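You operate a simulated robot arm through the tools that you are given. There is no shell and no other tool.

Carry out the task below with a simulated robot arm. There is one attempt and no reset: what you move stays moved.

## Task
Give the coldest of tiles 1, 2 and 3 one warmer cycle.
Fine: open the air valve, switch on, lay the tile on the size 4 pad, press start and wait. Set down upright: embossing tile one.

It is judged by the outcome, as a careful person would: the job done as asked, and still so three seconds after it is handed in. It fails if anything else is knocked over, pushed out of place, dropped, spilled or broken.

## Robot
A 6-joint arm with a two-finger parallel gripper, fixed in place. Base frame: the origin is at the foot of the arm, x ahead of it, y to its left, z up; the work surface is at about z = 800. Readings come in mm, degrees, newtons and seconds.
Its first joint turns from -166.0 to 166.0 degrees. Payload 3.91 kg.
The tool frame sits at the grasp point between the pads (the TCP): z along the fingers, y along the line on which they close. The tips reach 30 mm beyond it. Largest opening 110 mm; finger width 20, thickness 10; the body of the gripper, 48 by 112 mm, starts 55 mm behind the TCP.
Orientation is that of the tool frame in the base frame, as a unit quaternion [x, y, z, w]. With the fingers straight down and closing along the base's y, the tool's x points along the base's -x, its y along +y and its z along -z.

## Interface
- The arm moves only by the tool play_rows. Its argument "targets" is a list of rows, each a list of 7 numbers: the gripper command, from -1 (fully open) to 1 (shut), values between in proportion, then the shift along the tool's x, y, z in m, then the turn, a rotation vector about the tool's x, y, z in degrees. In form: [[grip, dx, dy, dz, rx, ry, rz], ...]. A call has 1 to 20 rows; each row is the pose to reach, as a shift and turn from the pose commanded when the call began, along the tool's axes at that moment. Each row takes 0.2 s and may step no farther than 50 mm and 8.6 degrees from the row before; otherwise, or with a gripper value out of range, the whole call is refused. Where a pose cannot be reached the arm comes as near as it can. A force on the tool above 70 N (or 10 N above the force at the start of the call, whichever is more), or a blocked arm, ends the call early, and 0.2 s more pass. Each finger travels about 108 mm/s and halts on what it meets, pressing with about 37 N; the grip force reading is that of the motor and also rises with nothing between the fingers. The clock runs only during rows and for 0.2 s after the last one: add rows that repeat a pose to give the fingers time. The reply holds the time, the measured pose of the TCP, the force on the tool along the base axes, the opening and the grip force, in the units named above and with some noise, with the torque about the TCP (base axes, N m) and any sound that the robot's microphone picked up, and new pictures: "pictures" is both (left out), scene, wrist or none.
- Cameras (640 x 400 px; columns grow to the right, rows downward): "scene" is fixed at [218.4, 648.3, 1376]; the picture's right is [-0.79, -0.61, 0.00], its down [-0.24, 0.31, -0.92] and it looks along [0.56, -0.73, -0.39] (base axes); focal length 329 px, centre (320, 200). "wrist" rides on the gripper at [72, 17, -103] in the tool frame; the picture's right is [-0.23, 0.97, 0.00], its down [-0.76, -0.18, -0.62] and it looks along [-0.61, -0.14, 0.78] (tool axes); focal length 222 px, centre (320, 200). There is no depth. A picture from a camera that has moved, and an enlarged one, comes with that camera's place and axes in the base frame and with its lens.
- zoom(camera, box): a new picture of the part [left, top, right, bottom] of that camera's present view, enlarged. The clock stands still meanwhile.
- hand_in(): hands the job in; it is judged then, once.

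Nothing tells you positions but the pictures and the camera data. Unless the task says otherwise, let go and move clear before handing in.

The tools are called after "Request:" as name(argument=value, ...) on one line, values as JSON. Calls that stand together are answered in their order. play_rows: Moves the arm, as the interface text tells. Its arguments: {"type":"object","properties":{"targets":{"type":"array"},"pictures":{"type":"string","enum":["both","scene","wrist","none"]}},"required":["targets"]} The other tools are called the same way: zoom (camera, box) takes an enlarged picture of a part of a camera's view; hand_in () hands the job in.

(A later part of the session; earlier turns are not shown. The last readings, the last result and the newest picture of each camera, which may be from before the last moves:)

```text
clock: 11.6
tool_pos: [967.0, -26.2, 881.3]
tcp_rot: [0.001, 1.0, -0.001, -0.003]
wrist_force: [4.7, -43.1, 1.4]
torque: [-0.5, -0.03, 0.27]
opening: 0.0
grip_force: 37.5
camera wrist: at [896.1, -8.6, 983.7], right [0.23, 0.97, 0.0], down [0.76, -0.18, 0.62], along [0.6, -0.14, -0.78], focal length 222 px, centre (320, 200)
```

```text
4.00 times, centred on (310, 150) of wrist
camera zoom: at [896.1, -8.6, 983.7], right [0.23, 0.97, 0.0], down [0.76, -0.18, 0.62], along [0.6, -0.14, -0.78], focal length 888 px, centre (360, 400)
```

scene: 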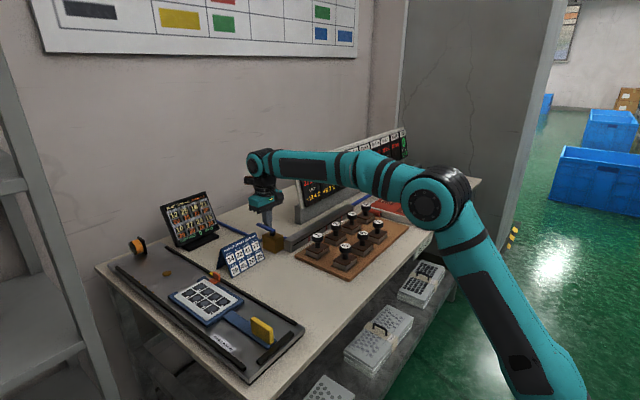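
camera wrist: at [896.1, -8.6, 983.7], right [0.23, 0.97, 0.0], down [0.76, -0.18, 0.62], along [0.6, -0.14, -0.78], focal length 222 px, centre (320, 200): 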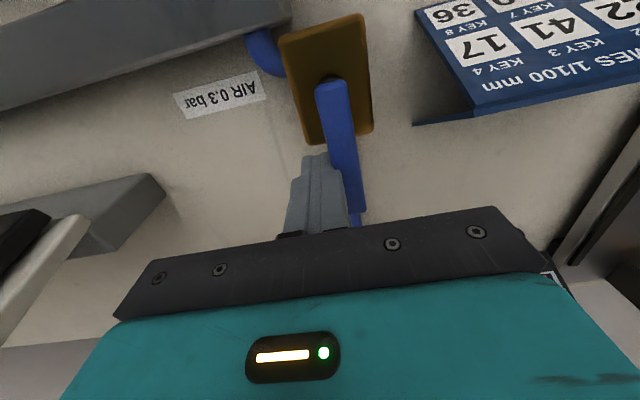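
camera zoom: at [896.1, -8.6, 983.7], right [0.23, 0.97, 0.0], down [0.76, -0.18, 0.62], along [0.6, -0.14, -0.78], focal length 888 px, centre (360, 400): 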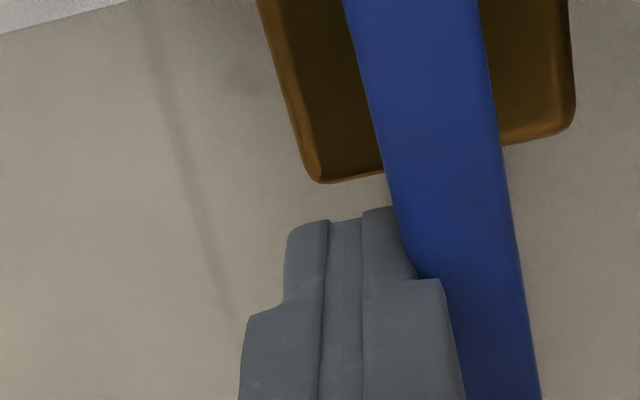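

The last move was refused because one row stepped too far, so I'll send it again with smaller steps: back off, then rise.

Request:
play_rows(targets=[[1, 0, -0.012, 0, 0, 0, 0], [1, 0, -0.02, 0, 0, 0, 0], [1, 0.01, -0.02, -0.04, 0, 0, 0], [1, 0.03, -0.025, -0.08, 0, 0, 0], [1, 0.05, -0.03, -0.12, 0, 0, 0], [1, 0.09, -0.04, -0.14, 0, 0, 0], [1, 0.13, -0.04, -0.16, 0, 0, 0], [1, 0.17, -0.04, -0.17, 0, 0, 0], [1, 0.17, -0.04, -0.17, 0, 0, 0]], pictures="both")

Request:
zoom(camera="scene", box=[255, 195, 365, 255])

Request:
zoom(camera="scene", box=[340, 130, 480, 215])

```text
clock: 13.6
tool_pos: [798.5, -62.6, 1051.9]
tcp_rot: [0.0, 1.0, -0.001, -0.002]
wrist_force: [-0.1, 0.7, 0.4]
torque: [-0.03, -0.02, 0.02]
opening: 0.1
grip_force: 37.5
camera wrist: at [727.6, -45.1, 1155.0], right [0.23, 0.97, 0.0], down [0.76, -0.18, 0.62], along [0.6, -0.14, -0.78], focal length 222 px, centre (320, 200)
```

scene: 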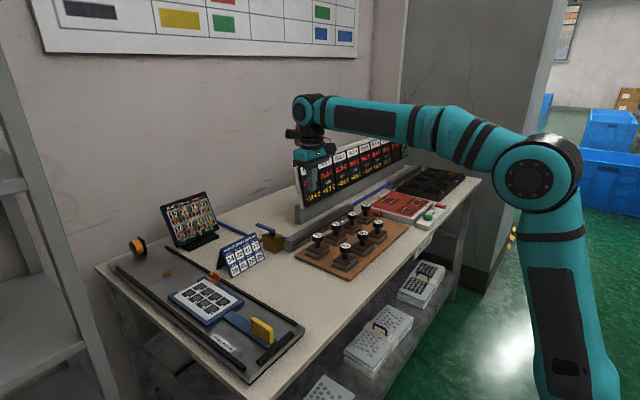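
wrist: 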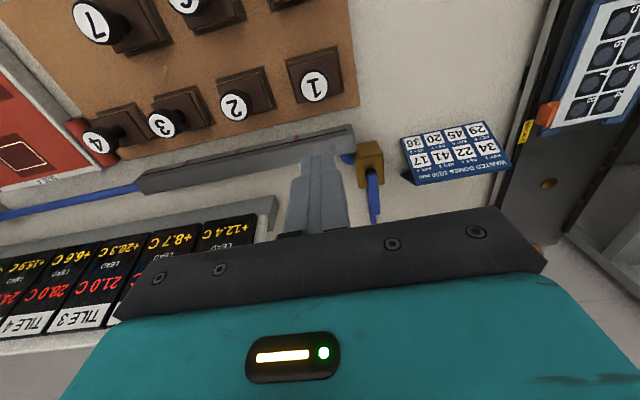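

```text
5.82 times, centred on (310, 225) of scene
camera zoom: at [218.4, 648.3, 1376.0], right [-0.79, -0.61, 0.0], down [-0.24, 0.31, -0.92], along [0.56, -0.73, -0.39], focal length 1912 px, centre (378, 54)
```

zoom: 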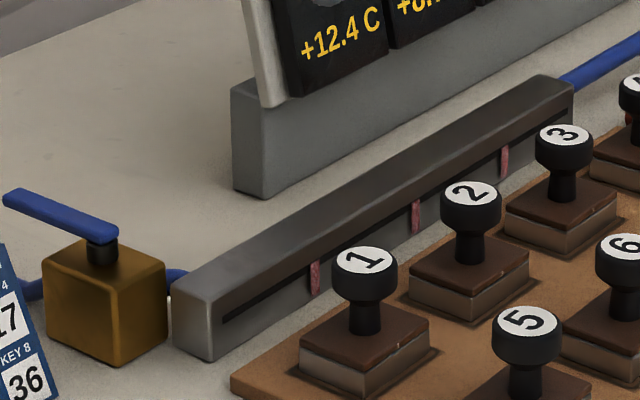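

```text
4.57 times, centred on (410, 172) of scene
camera zoom: at [218.4, 648.3, 1376.0], right [-0.79, -0.61, 0.0], down [-0.24, 0.31, -0.92], along [0.56, -0.73, -0.39], focal length 1503 px, centre (-91, 326)
```

zoom: 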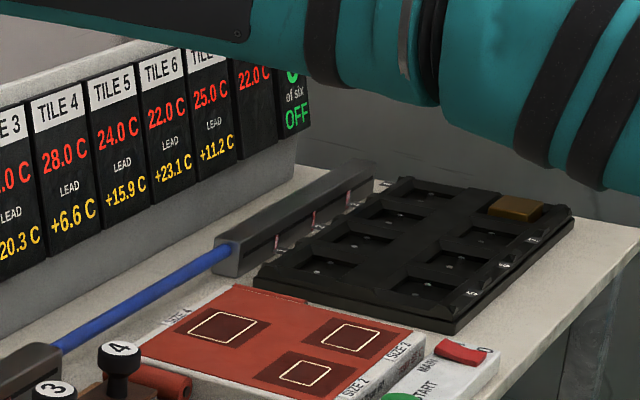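

The valve lever now points +x, in line with the supply pipe. Next I'll move over the control box to look at the MAIN rocker (about 581, -642) and START (about 583, -497).

Request:
play_rows(targets=[[1, 0.0198, -0.0415, 0.0043, 0, -0.3, 0], [1, 0.0397, -0.083, 0.0087, 0, -0.3, 0], [1, 0.0595, -0.1245, 0.013, 0, -0.3, 0], [1, 0.0793, -0.166, 0.0173, 0, -0.3, 0], [1, 0.0992, -0.2075, 0.0217, 0, -0.3, 0], [1, 0.119, -0.249, 0.026, 0, -0.3, 0], [1, 0.1388, -0.2905, 0.0303, 0, -0.3, 0], [1, 0.1587, -0.332, 0.0347, 0, -0.3, 0], [1, 0.1785, -0.3735, 0.039, 0, -0.3, 0], [1, 0.1983, -0.415, 0.0433, 0, -0.3, 0], [1, 0.2182, -0.4565, 0.0477, 0, -0.3, 0], [1, 0.238, -0.498, 0.052, 0, -0.3, 0], [1, 0.238, -0.498, 0.052, 0, -0.3, 0]], pictures="both")

Request:
zoom(camera="wrist", box=[200, 60, 440, 210])

Request:
zoom(camera="scene", box=[280, 120, 440, 220])

```text
clock: 16.4
tool_pos: [558.6, -561.3, 1001.1]
tcp_rot: [0.0, 1.0, 0.0, -0.001]
wrist_force: [0.6, -0.3, 0.2]
torque: [0.01, 0.0, 0.01]
opening: 0.0
grip_force: 36.9
camera wrist: at [486.3, -543.0, 1103.5], right [0.23, 0.97, 0.0], down [0.76, -0.18, 0.62], along [0.61, -0.14, -0.78], focal length 222 px, centre (320, 200)
```

scene: 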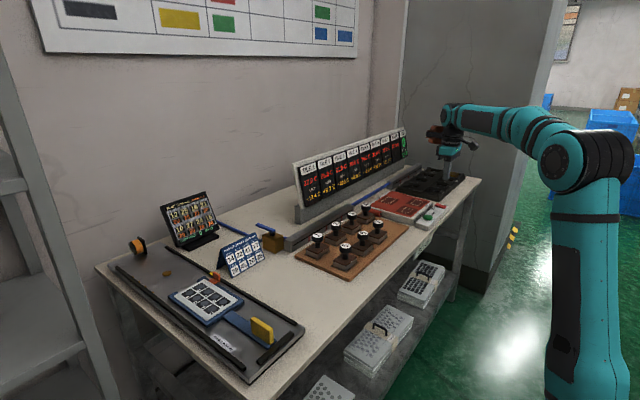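
wrist: 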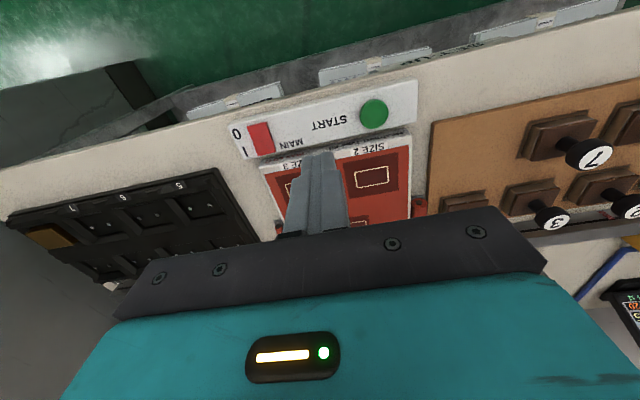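

```text
2.67 times, centred on (320, 135) of wrist
camera zoom: at [486.3, -543.0, 1103.5], right [0.23, 0.97, 0.0], down [0.76, -0.18, 0.62], along [0.61, -0.14, -0.78], focal length 592 px, centre (320, 373)
```

zoom: 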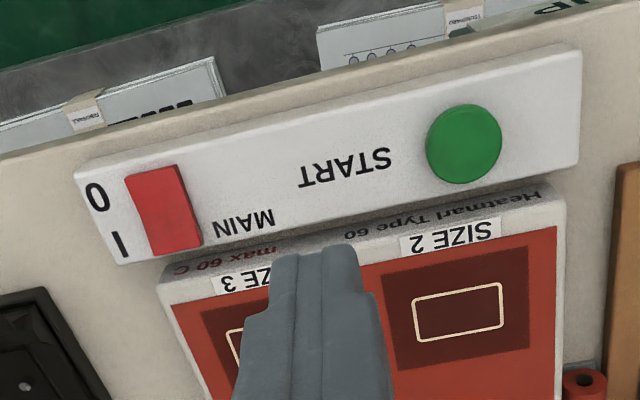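

```text
4.00 times, centred on (360, 170) of scene
camera zoom: at [218.4, 648.3, 1376.0], right [-0.79, -0.61, 0.0], down [-0.24, 0.31, -0.92], along [0.56, -0.73, -0.39], focal length 1315 px, centre (160, 320)
```

zoom: 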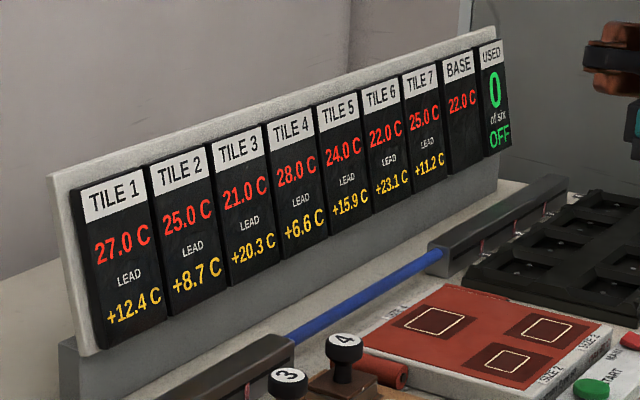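

MAIN is a rocker with "I" on its +x side (about x 600, y -642), and START is near (583, -501). I'll bring the closed tips above the "I" end and check alignment.

Request:
play_rows(targets=[[1, -0.0111, -0.0202, 0.0278, 0, 0, 0], [1, -0.0222, -0.0404, 0.0555, 0, 0, 0], [1, -0.0333, -0.0605, 0.0833, 0, 0, 0], [1, -0.0444, -0.0807, 0.111, 0, 0, 0], [1, -0.0444, -0.0807, 0.111, 0, 0, 0]], pictures="both")

Request:
zoom(camera="wrist", box=[220, 60, 420, 240])

Request:
zoom(camera="scene", box=[400, 160, 480, 230])

```text
clock: 17.6
tool_pos: [604.3, -641.5, 891.4]
tcp_rot: [0.0, 1.0, 0.0, 0.0]
wrist_force: [0.0, 0.1, -0.1]
torque: [0.01, 0.0, 0.02]
opening: 0.0
grip_force: 37.0
camera wrist: at [532.3, -624.6, 993.3], right [0.23, 0.97, 0.0], down [0.76, -0.18, 0.62], along [0.61, -0.14, -0.78], focal length 222 px, centre (320, 200)
```

scene: 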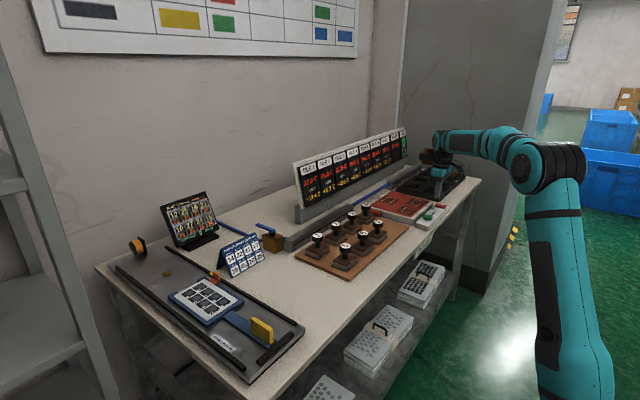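
wrist: 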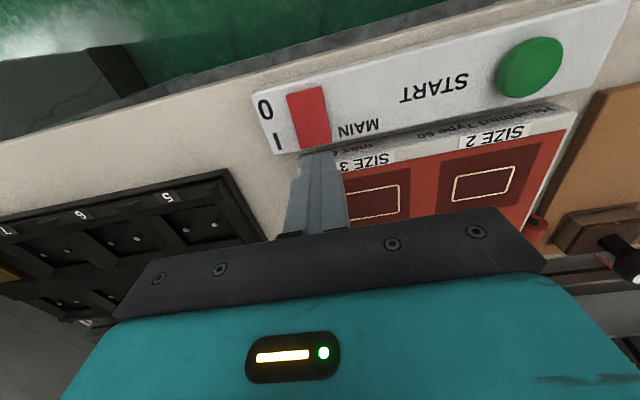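

```text
2.22 times, centred on (320, 150) of wrist
camera zoom: at [532.3, -624.6, 993.3], right [0.23, 0.97, 0.0], down [0.76, -0.18, 0.62], along [0.61, -0.14, -0.78], focal length 494 px, centre (320, 311)
```

zoom: 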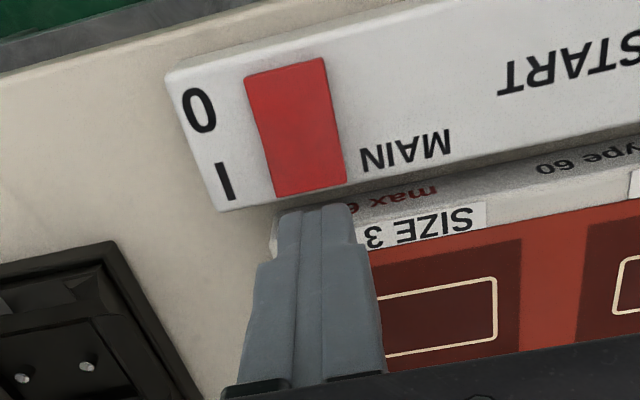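

```text
5.71 times, centred on (440, 195) of scene
camera zoom: at [218.4, 648.3, 1376.0], right [-0.79, -0.61, 0.0], down [-0.24, 0.31, -0.92], along [0.56, -0.73, -0.39], focal length 1878 px, centre (-366, 229)
```

zoom: 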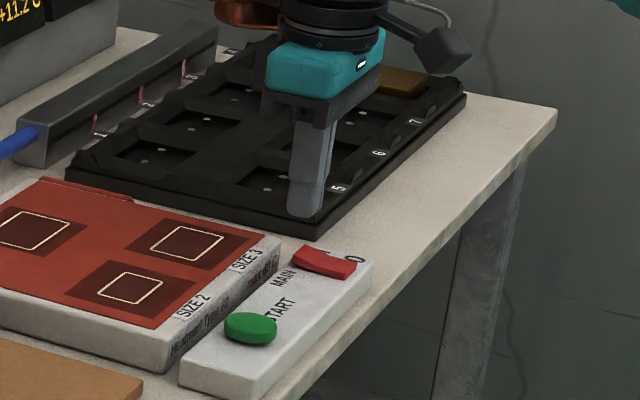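

The tips are just outside the rocker's "I" end, and that end sits raised at about z 827. I'll press it down slowly.

Request:
play_rows(targets=[[1, 0, -0.002, 0.015, 0, 0, 0], [1, 0, -0.002, 0.026, 0, 0, 0], [1, 0, -0.002, 0.03, 0, 0, 0], [1, 0, -0.002, 0.033, 0, 0, 0], [1, 0, -0.002, 0.035, 0, 0, 0], [1, 0, -0.002, 0.037, 0, 0, 0], [1, 0, -0.002, 0.039, 0, 0, 0], [1, 0, -0.002, 0.041, 0, 0, 0]], pictures="both")

Request:
zoom(camera="scene", box=[390, 120, 480, 230])

```text
clock: 19.2
tool_pos: [603.8, -643.4, 858.7]
tcp_rot: [0.0, 1.0, -0.005, 0.003]
wrist_force: [1.8, -1.0, 12.3]
torque: [-0.01, 0.09, 0.03]
opening: 0.1
grip_force: 37.1
stopped in row 7: the force on the tool passed its limit at 75 N (the readings are from after the stop); the commanded pose is now the measured one
camera wrist: at [531.7, -625.1, 961.2], right [0.23, 0.97, -0.01], down [0.76, -0.17, 0.63], along [0.61, -0.15, -0.78], focal length 222 px, centre (320, 200)
```

scene: 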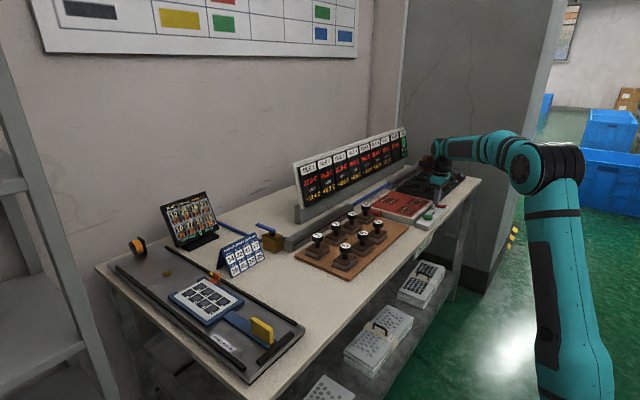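
wrist: 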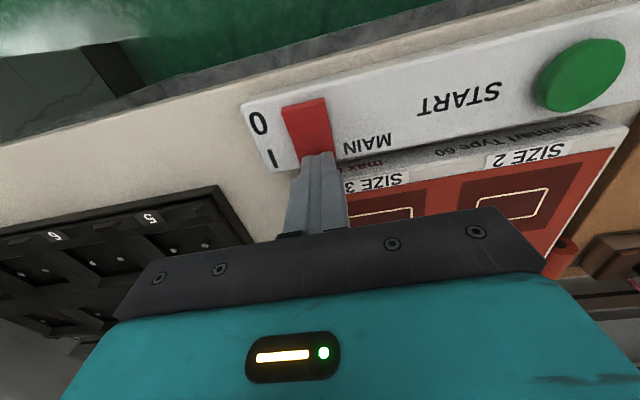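

```text
3.64 times, centred on (435, 175) of scene
camera zoom: at [218.4, 648.3, 1376.0], right [-0.79, -0.61, 0.0], down [-0.24, 0.31, -0.92], along [0.56, -0.73, -0.39], focal length 1195 px, centre (-98, 291)
```

zoom: 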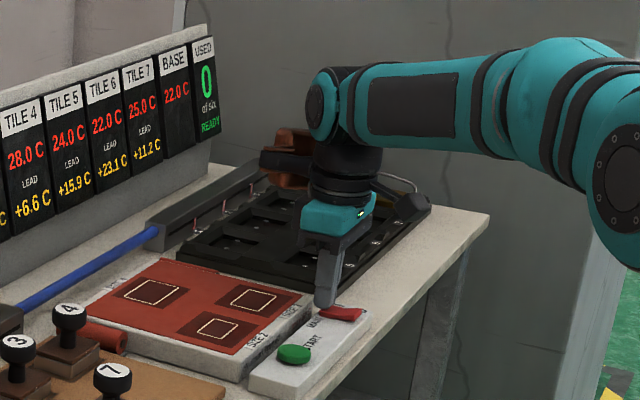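

The panel now says READY, so MAIN is on. I'll lift clear and check the ribbons again before handling the tile.

Request:
play_rows(targets=[[1, 0, 0, -0.03, 0, 0.3, 0], [1, 0, 0, -0.08, 0, 0.3, 0], [1, 0, 0, -0.12, 0, 0.3, 0], [1, 0, 0, -0.12, 0, 0.3, 0]], pictures="both")

Request:
zoom(camera="scene", box=[285, 195, 365, 245])

Request:
zoom(camera="scene", box=[375, 150, 475, 215])

Request:
zoom(camera="scene", box=[280, 120, 440, 220])

```text
clock: 20.2
tool_pos: [602.3, -642.8, 978.1]
tcp_rot: [0.0, 1.0, -0.003, 0.001]
wrist_force: [-0.3, 0.3, -0.4]
torque: [0.0, 0.05, 0.02]
opening: 0.4
grip_force: 37.5
camera wrist: at [531.2, -624.6, 1080.0], right [0.23, 0.97, -0.01], down [0.76, -0.17, 0.63], along [0.61, -0.15, -0.78], focal length 222 px, centre (320, 200)
```

scene: 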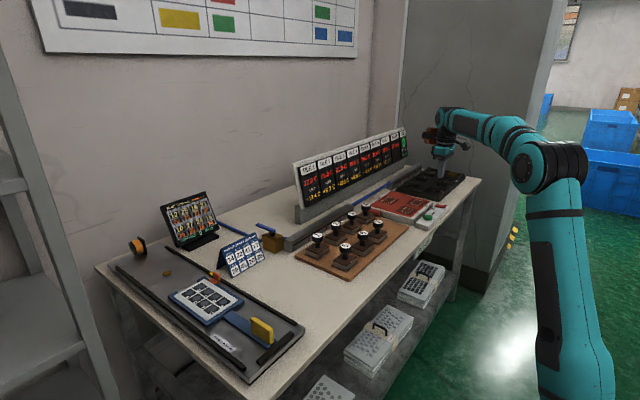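
wrist: 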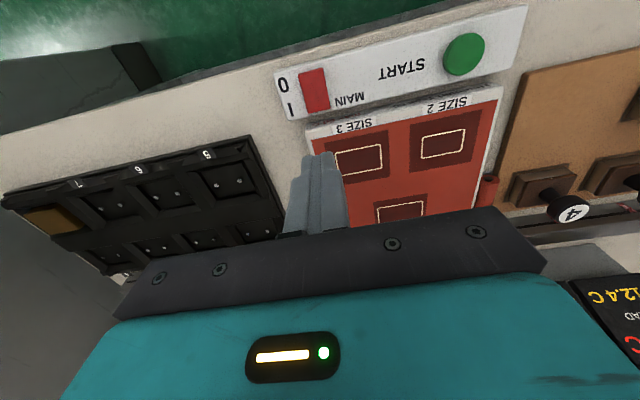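

```text
8.00 times, centred on (325, 220) of scene
camera zoom: at [218.4, 648.3, 1376.0], right [-0.79, -0.61, 0.0], down [-0.24, 0.31, -0.92], along [0.56, -0.73, -0.39], focal length 2630 px, centre (280, 40)
```

zoom: 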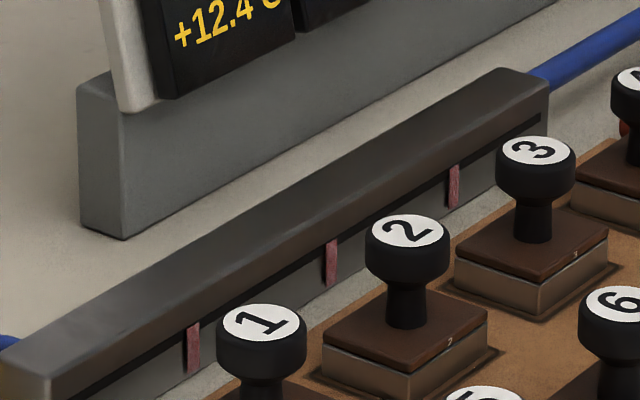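

```text
6.15 times, centred on (425, 182) of scene
camera zoom: at [218.4, 648.3, 1376.0], right [-0.79, -0.61, 0.0], down [-0.24, 0.31, -0.92], along [0.56, -0.73, -0.39], focal length 2023 px, centre (-326, 308)
```

zoom: 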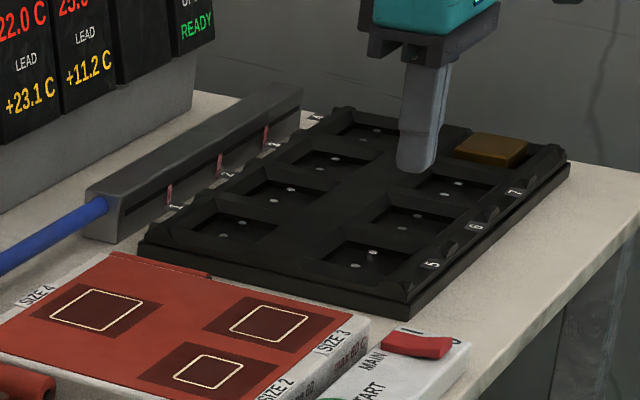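

```text
4.00 times, centred on (360, 170) of scene
camera zoom: at [218.4, 648.3, 1376.0], right [-0.79, -0.61, 0.0], down [-0.24, 0.31, -0.92], along [0.56, -0.73, -0.39], focal length 1315 px, centre (160, 320)
```

zoom: 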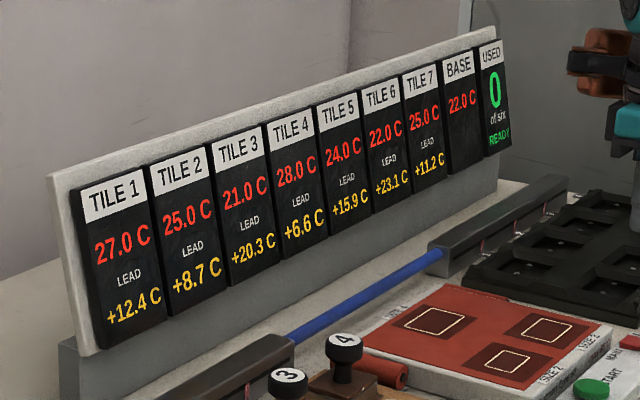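

The warmer is READY, with 0 of six cycles used. I'll open the gripper and survey the size 4 pad from above before fetching tile 3.

Request:
play_rows(targets=[[-1, -0.02, 0.029, -0.018, -0.3, 0.1, 0], [-1, -0.042, 0.057, -0.035, -0.3, 0.1, 0], [-1, -0.063, 0.086, -0.052, -0.3, 0.1, 0], [-1, -0.063, 0.086, -0.052, -0.3, 0.1, 0]], pictures="both")

Request:
zoom(camera="wrist", box=[220, 60, 460, 210])

Request:
zoom(camera="wrist", box=[420, 40, 640, 240])

```text
clock: 21.2
tool_pos: [666.8, -555.0, 1027.1]
tcp_rot: [0.0, 1.0, -0.001, 0.001]
wrist_force: [0.1, 0.6, 1.1]
torque: [-0.02, 0.02, 0.0]
opening: 110.1
grip_force: 0.0
camera wrist: at [594.2, -538.4, 1131.0], right [0.23, 0.97, 0.0], down [0.76, -0.18, 0.62], along [0.61, -0.14, -0.78], focal length 222 px, centre (320, 200)
```

scene: 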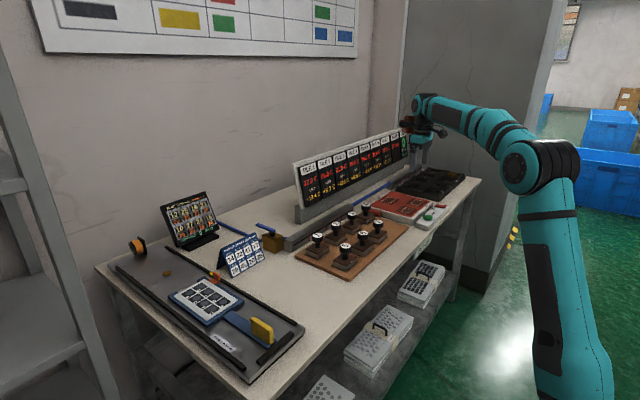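
wrist: 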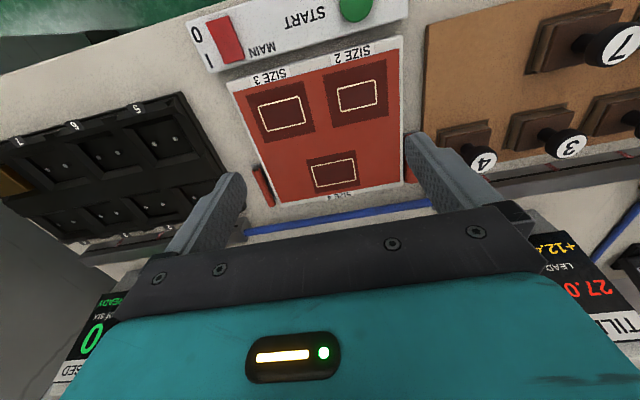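

```text
2.67 times, centred on (340, 135) of wrist
camera zoom: at [594.2, -538.4, 1131.0], right [0.23, 0.97, 0.0], down [0.76, -0.18, 0.62], along [0.61, -0.14, -0.78], focal length 592 px, centre (267, 373)
```

zoom: 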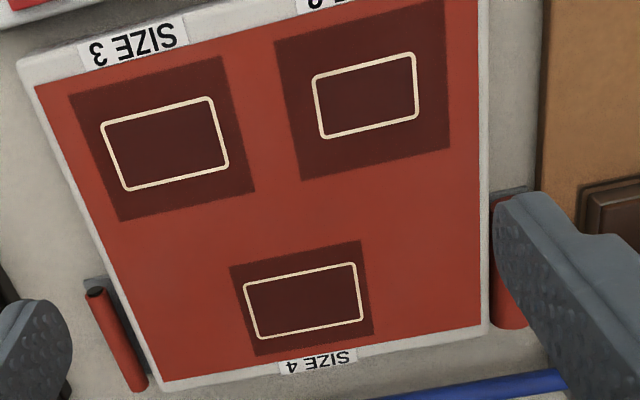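

```text
2.00 times, centred on (530, 140) of wrist
camera zoom: at [594.2, -538.4, 1131.0], right [0.23, 0.97, 0.0], down [0.76, -0.18, 0.62], along [0.61, -0.14, -0.78], focal length 444 px, centre (-100, 320)
```

zoom: 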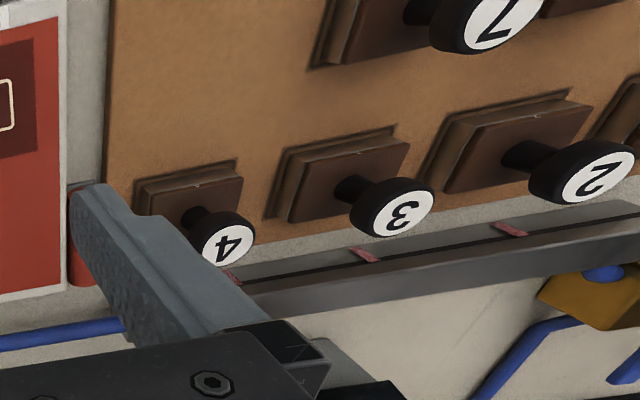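

The size 4 pad is centred near (783, -560) with its surface around z 825. Tile 3's knob is near (781, -260) with its top about z 872, so I'll go above it and line up.

Request:
play_rows(targets=[[-1, -0.0144, 0.0369, 0.0084, 0, 0, 0], [-1, -0.0288, 0.0738, 0.0168, 0, 0, 0], [-1, -0.0431, 0.1106, 0.0251, 0, 0, 0], [-1, -0.0575, 0.1475, 0.0335, 0, 0, 0], [-1, -0.0719, 0.1844, 0.0419, 0, 0, 0], [-1, -0.0863, 0.2213, 0.0503, 0, 0, 0], [-1, -0.1006, 0.2581, 0.0586, 0, 0, 0], [-1, -0.115, 0.295, 0.067, 0, 0, 0], [-1, -0.115, 0.295, 0.067, 0, 0, 0]], pictures="both")

Request:
zoom(camera="wrist", box=[200, 50, 440, 230])

Request:
zoom(camera="scene", box=[300, 160, 400, 250])

```text
clock: 23.2
tool_pos: [781.2, -261.0, 960.9]
tcp_rot: [-0.001, 1.0, -0.001, 0.0]
wrist_force: [-0.8, 0.0, 0.4]
torque: [-0.01, -0.02, -0.03]
opening: 109.8
grip_force: 0.0
camera wrist: at [709.4, -243.5, 1063.6], right [0.23, 0.97, 0.0], down [0.76, -0.18, 0.62], along [0.61, -0.14, -0.78], focal length 222 px, centre (320, 200)
```

scene: 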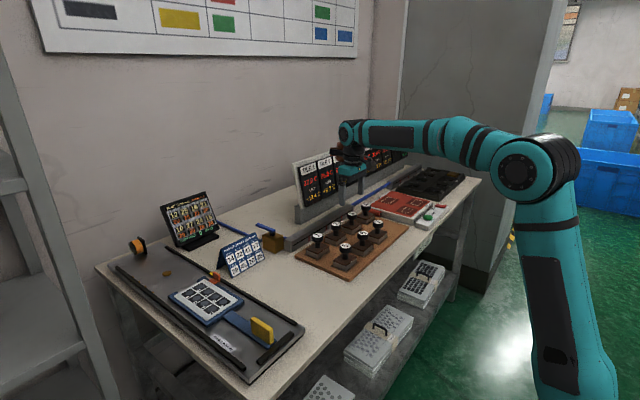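
wrist: 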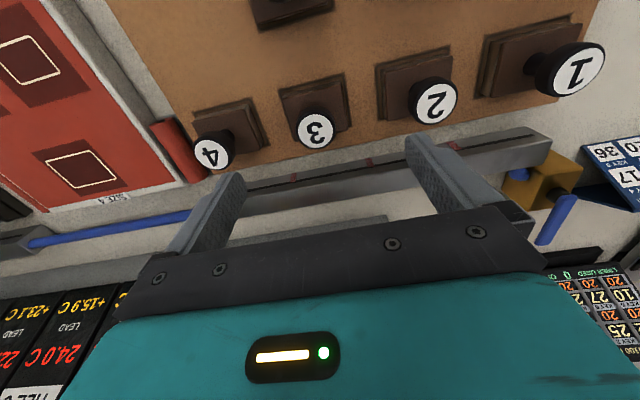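

```text
2.22 times, centred on (320, 140) of wrist
camera zoom: at [709.4, -243.5, 1063.6], right [0.23, 0.97, 0.0], down [0.76, -0.18, 0.62], along [0.61, -0.14, -0.78], focal length 494 px, centre (320, 333)
```

zoom: 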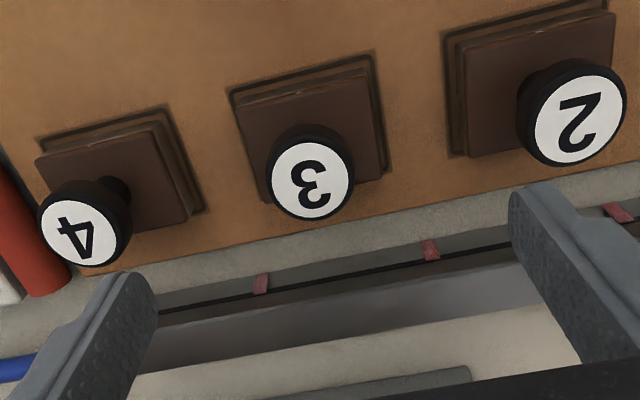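

```text
4.44 times, centred on (350, 205) of scene
camera zoom: at [218.4, 648.3, 1376.0], right [-0.79, -0.61, 0.0], down [-0.24, 0.31, -0.92], along [0.56, -0.73, -0.39], focal length 1461 px, centre (187, 178)
```

zoom: 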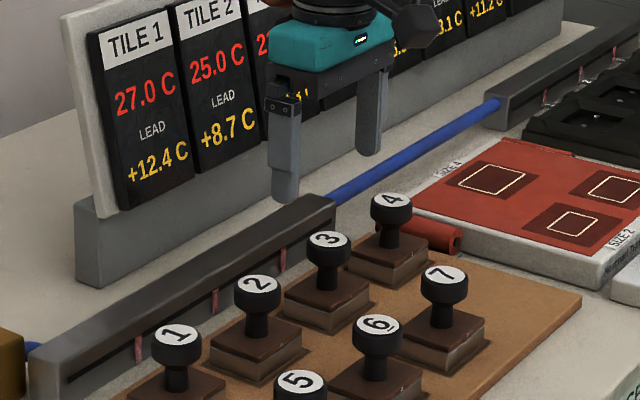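

Tile 3's knob is centred at about (781, -264.5). I'll narrow the opening to 80 mm so the fingers clear the neighbours and lower around the knob, keeping the tips above the tile body.

Request:
play_rows(targets=[[-0.45, 0, -0.0035, 0, 0, 0, 0], [-0.45, 0, -0.0035, 0.03, 0, 0, 0], [-0.45, 0, -0.0035, 0.06, 0, 0, 0], [-0.45, 0, -0.0035, 0.08, 0, 0, 0], [-0.45, 0, -0.0035, 0.09, 0, 0, 0], [-0.45, 0, -0.0035, 0.09, 0, 0, 0]], pictures="both")

Request:
zoom(camera="wrist", box=[200, 50, 440, 230])

Request:
zoom(camera="scene", box=[320, 180, 400, 250])

```text
clock: 24.6
tool_pos: [782.7, -265.9, 872.6]
tcp_rot: [0.001, 1.0, -0.003, 0.0]
wrist_force: [-0.6, 0.2, 0.2]
torque: [0.0, 0.0, 0.01]
opening: 79.8
grip_force: 0.0
camera wrist: at [709.8, -247.6, 974.4], right [0.23, 0.97, 0.0], down [0.76, -0.18, 0.62], along [0.61, -0.14, -0.78], focal length 222 px, centre (320, 200)
```

scene: 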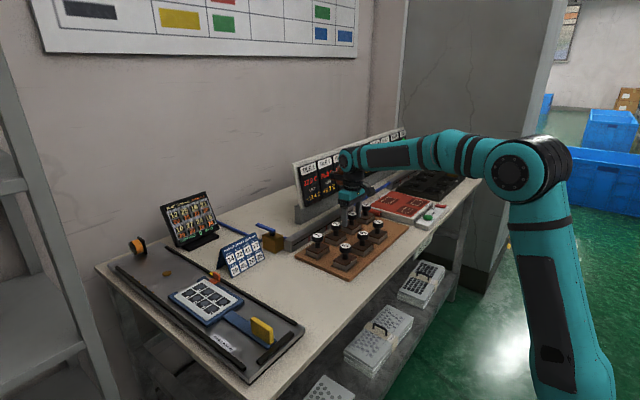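
wrist: 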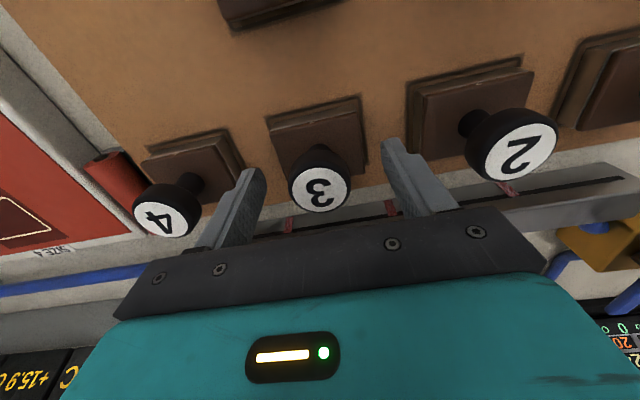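

```text
2.22 times, centred on (320, 140) of wrist
camera zoom: at [709.8, -247.6, 974.4], right [0.23, 0.97, 0.0], down [0.76, -0.18, 0.62], along [0.61, -0.14, -0.78], focal length 494 px, centre (320, 333)
```

zoom: 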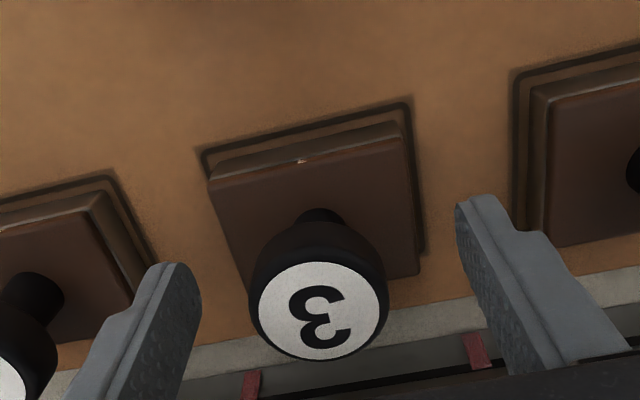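

```text
5.71 times, centred on (360, 215) of scene
camera zoom: at [218.4, 648.3, 1376.0], right [-0.79, -0.61, 0.0], down [-0.24, 0.31, -0.92], along [0.56, -0.73, -0.39], focal length 1878 px, centre (91, 114)
```

zoom: 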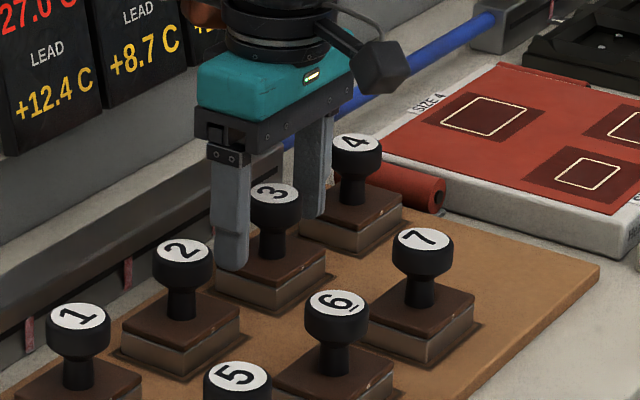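

The knob sits right at the grasp point, between the fingers. I'll lower 3 mm and close on it.

Request:
play_rows(targets=[[-0.45, 0, 0, 0.003, 0, 0, 0], [0, 0, 0, 0.003, 0, 0, 0], [0.3, 0, 0, 0.003, 0, 0, 0], [1, 0, 0, 0.003, 0, 0, 0], [1, 0, 0, 0.003, 0, 0, 0], [1, 0, 0, 0.003, 0, 0, 0]], pictures="both")

Request:
zoom(camera="wrist", box=[200, 50, 440, 230])

Request:
zoom(camera="scene", box=[320, 180, 400, 250])

```text
clock: 26.0
tool_pos: [781.3, -265.6, 869.6]
tcp_rot: [0.001, 1.0, -0.002, 0.0]
wrist_force: [0.0, 0.4, -1.0]
torque: [-0.01, 0.04, 0.0]
opening: 35.0
grip_force: 37.0
camera wrist: at [709.9, -247.5, 971.4], right [0.23, 0.97, 0.0], down [0.76, -0.18, 0.62], along [0.61, -0.14, -0.78], focal length 222 px, centre (320, 200)
```

scene: 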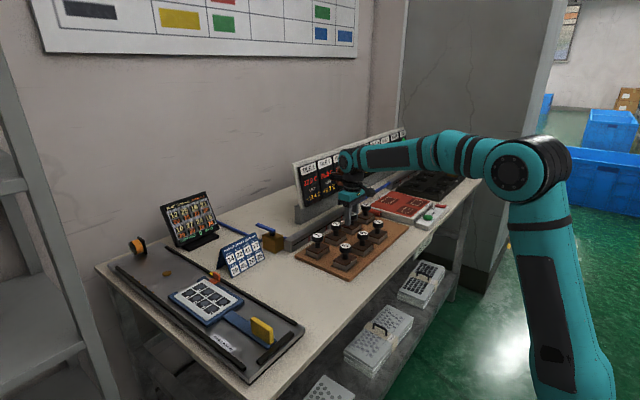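
wrist: 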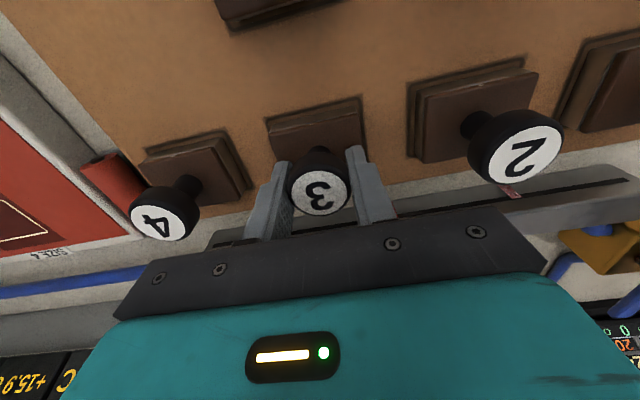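

```text
2.22 times, centred on (320, 140) of wrist
camera zoom: at [709.9, -247.5, 971.4], right [0.23, 0.97, 0.0], down [0.76, -0.18, 0.62], along [0.61, -0.14, -0.78], focal length 494 px, centre (320, 333)
```

zoom: 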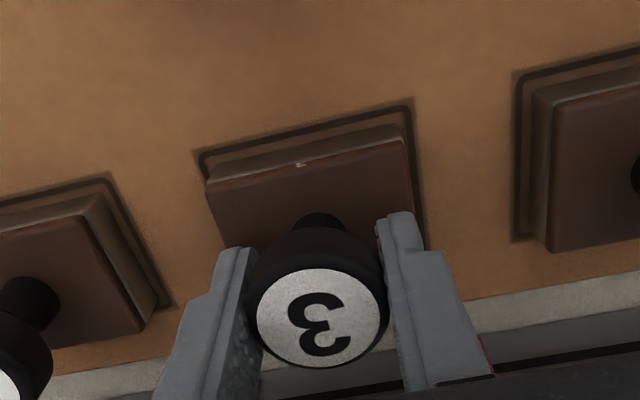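

```text
5.71 times, centred on (360, 215) of scene
camera zoom: at [218.4, 648.3, 1376.0], right [-0.79, -0.61, 0.0], down [-0.24, 0.31, -0.92], along [0.56, -0.73, -0.39], focal length 1878 px, centre (91, 114)
```

zoom: 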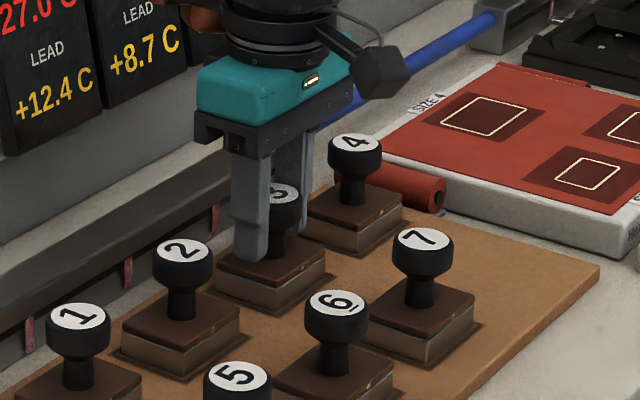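

The grip is solid at 35 mm opening. I'll lift straight up 100 mm and check that the tile comes cleanly.

Request:
play_rows(targets=[[1, 0, 0, -0.005, 0, 0, 0], [1, 0, 0, -0.02, 0, 0, 0], [1, 0, 0, -0.04, 0, 0, 0], [1, 0, 0, -0.06, 0, 0, 0], [1, 0, 0, -0.08, 0, 0, 0], [1, 0, 0, -0.1, 0, 0, 0], [1, 0, 0, -0.1, 0, 0, 0]], pictures="both")

Request:
zoom(camera="scene", box=[310, 150, 410, 230])

Request:
zoom(camera="wrist", box=[200, 50, 440, 230])

```text
clock: 27.6
tool_pos: [781.6, -264.5, 967.7]
tcp_rot: [0.0, 1.0, -0.002, 0.0]
wrist_force: [0.4, -0.1, -0.1]
torque: [0.0, 0.02, 0.0]
opening: 0.0
grip_force: 36.7
camera wrist: at [709.2, -247.2, 1071.5], right [0.23, 0.97, 0.0], down [0.76, -0.18, 0.62], along [0.61, -0.14, -0.78], focal length 222 px, centre (320, 200)
```

scene: 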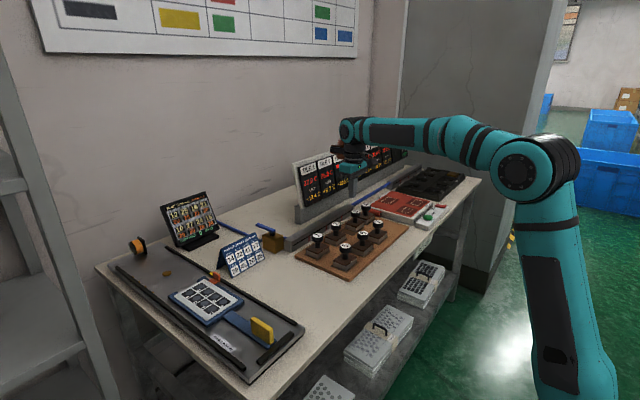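
wrist: 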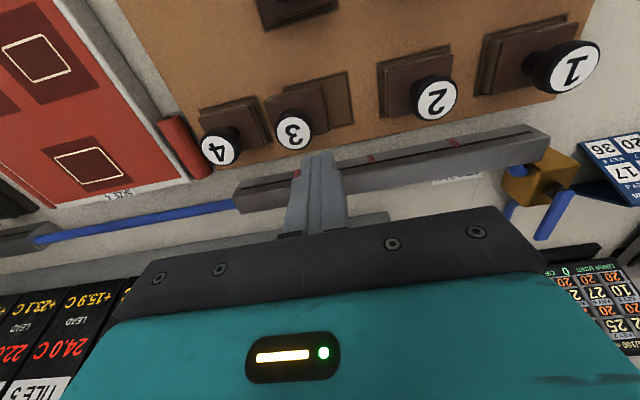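

```text
5.00 times, centred on (360, 190) of scene
camera zoom: at [218.4, 648.3, 1376.0], right [-0.79, -0.61, 0.0], down [-0.24, 0.31, -0.92], along [0.56, -0.73, -0.39], focal length 1644 px, centre (120, 250)
```

zoom: 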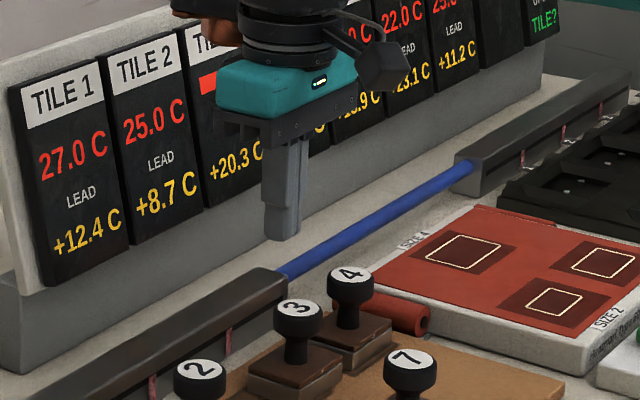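

```text
2.22 times, centred on (320, 140) of wrist
camera zoom: at [709.2, -247.2, 1071.5], right [0.23, 0.97, 0.0], down [0.76, -0.18, 0.62], along [0.61, -0.14, -0.78], focal length 494 px, centre (320, 333)
```

zoom: 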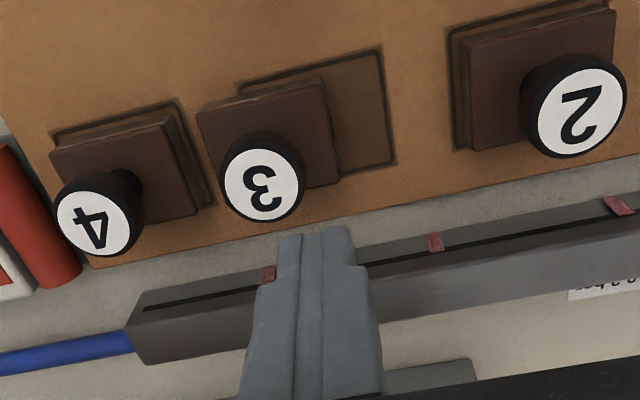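

The tile slipped out of the grip near the start of the lift and now stands about 23 mm to the side, toward tile 4. I'll look closely at how it stands and at the knob's shape before regripping.

Request:
zoom(camera="scene", box=[355, 215, 395, 245])

Request:
zoom(camera="scene", box=[340, 198, 396, 240])

Request:
zoom(camera="wrist", box=[190, 60, 370, 170])

Request:
zoom(camera="scene", box=[280, 120, 440, 220])

```text
13.33 times, centred on (375, 230) of scene
camera zoom: at [218.4, 648.3, 1376.0], right [-0.79, -0.61, 0.0], down [-0.24, 0.31, -0.92], along [0.56, -0.73, -0.39], focal length 4383 px, centre (-413, -200)
```

zoom: 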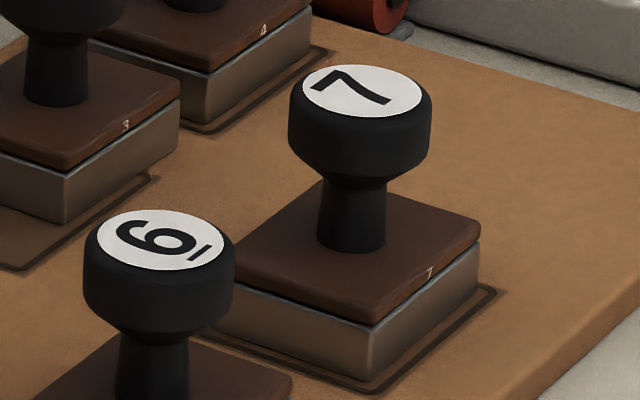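

```text
9.52 times, centred on (368, 219) of scene
camera zoom: at [218.4, 648.3, 1376.0], right [-0.79, -0.61, 0.0], down [-0.24, 0.31, -0.92], along [0.56, -0.73, -0.39], focal length 3130 px, centre (-137, 19)
```

zoom: 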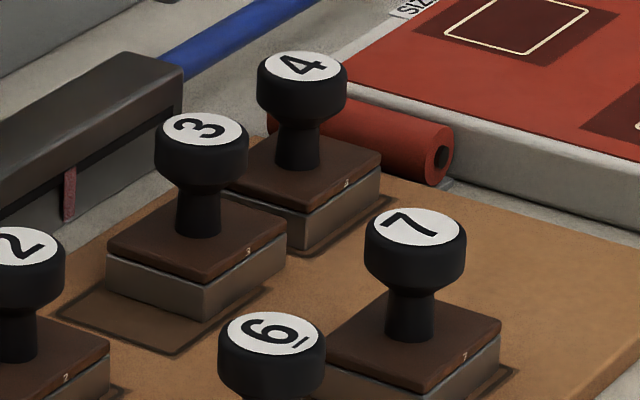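

```text
3.56 times, centred on (280, 115) of wrist
camera zoom: at [709.2, -247.2, 1071.5], right [0.23, 0.97, 0.0], down [0.76, -0.18, 0.62], along [0.61, -0.14, -0.78], focal length 790 px, centre (462, 502)
```

zoom: 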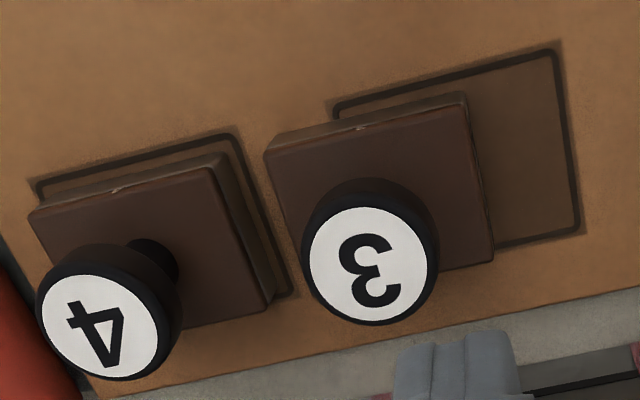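

```text
4.00 times, centred on (360, 170) of scene
camera zoom: at [218.4, 648.3, 1376.0], right [-0.79, -0.61, 0.0], down [-0.24, 0.31, -0.92], along [0.56, -0.73, -0.39], focal length 1315 px, centre (160, 320)
```

zoom: 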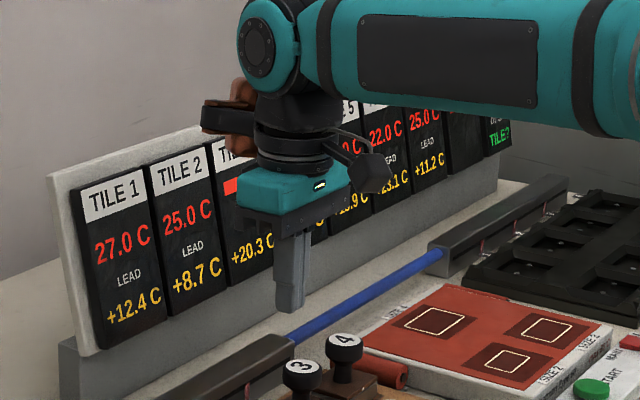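

Tile 3 stands upright at about (781, -288), only some 17 mm from tile 4. The panel shows "TILE?" since it left its place. I'll take the knob lightly, slide the tile back to its spot, and then grip the flat body instead, which should hold better.

Request:
play_rows(targets=[[-0.09, 0, 0, 0, 0, 0, 0], [-0.09, 0.0, -0.0235, 0, 0, 0, 0], [-0.09, 0.0, -0.0235, 0.03, 0, 0, 0], [-0.09, 0.0, -0.0235, 0.06, 0, 0, 0], [-0.09, 0.0, -0.0235, 0.08, 0, 0, 0], [-0.09, 0.0, -0.0235, 0.08, 0, 0, 0]], pictures="both")

Request:
zoom(camera="wrist", box=[200, 50, 440, 230])

Request:
zoom(camera="scene", box=[320, 180, 400, 250])

```text
clock: 29.0
tool_pos: [782.6, -288.0, 888.2]
tcp_rot: [0.0, 1.0, -0.002, 0.001]
wrist_force: [-0.3, -0.1, -0.1]
torque: [-0.02, 0.0, -0.01]
opening: 60.1
grip_force: 0.1
camera wrist: at [710.0, -270.5, 990.9], right [0.23, 0.97, 0.0], down [0.76, -0.18, 0.62], along [0.61, -0.14, -0.78], focal length 222 px, centre (320, 200)
```

scene: 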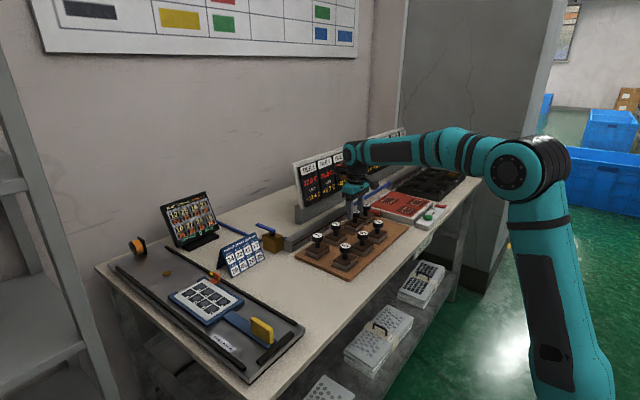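
wrist: 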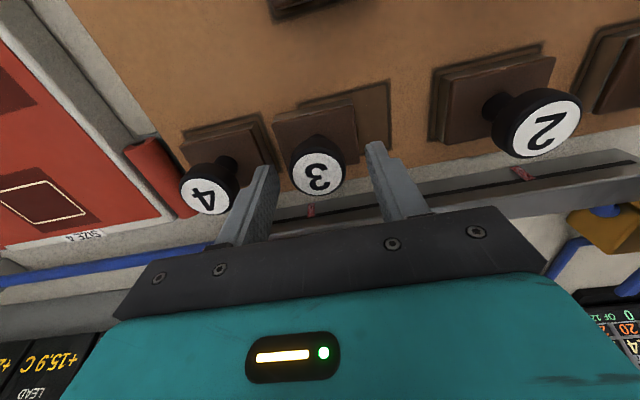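

```text
2.22 times, centred on (320, 140) of wrist
camera zoom: at [710.0, -270.5, 990.9], right [0.23, 0.97, 0.0], down [0.76, -0.18, 0.62], along [0.61, -0.14, -0.78], focal length 494 px, centre (320, 333)
```

zoom: 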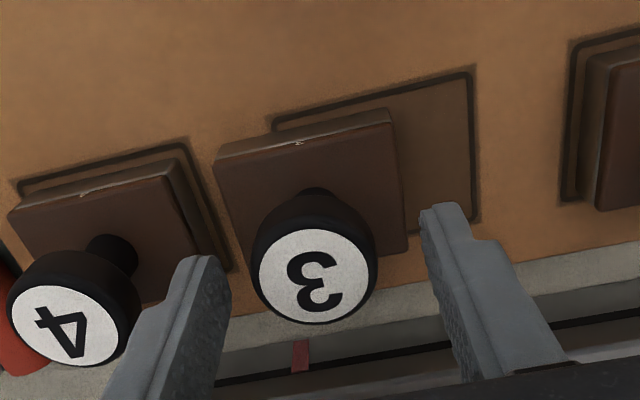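

```text
5.71 times, centred on (360, 215) of scene
camera zoom: at [218.4, 648.3, 1376.0], right [-0.79, -0.61, 0.0], down [-0.24, 0.31, -0.92], along [0.56, -0.73, -0.39], focal length 1878 px, centre (91, 114)
```

zoom: 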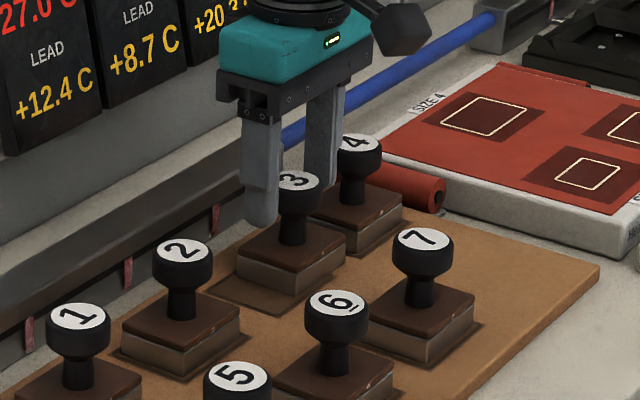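

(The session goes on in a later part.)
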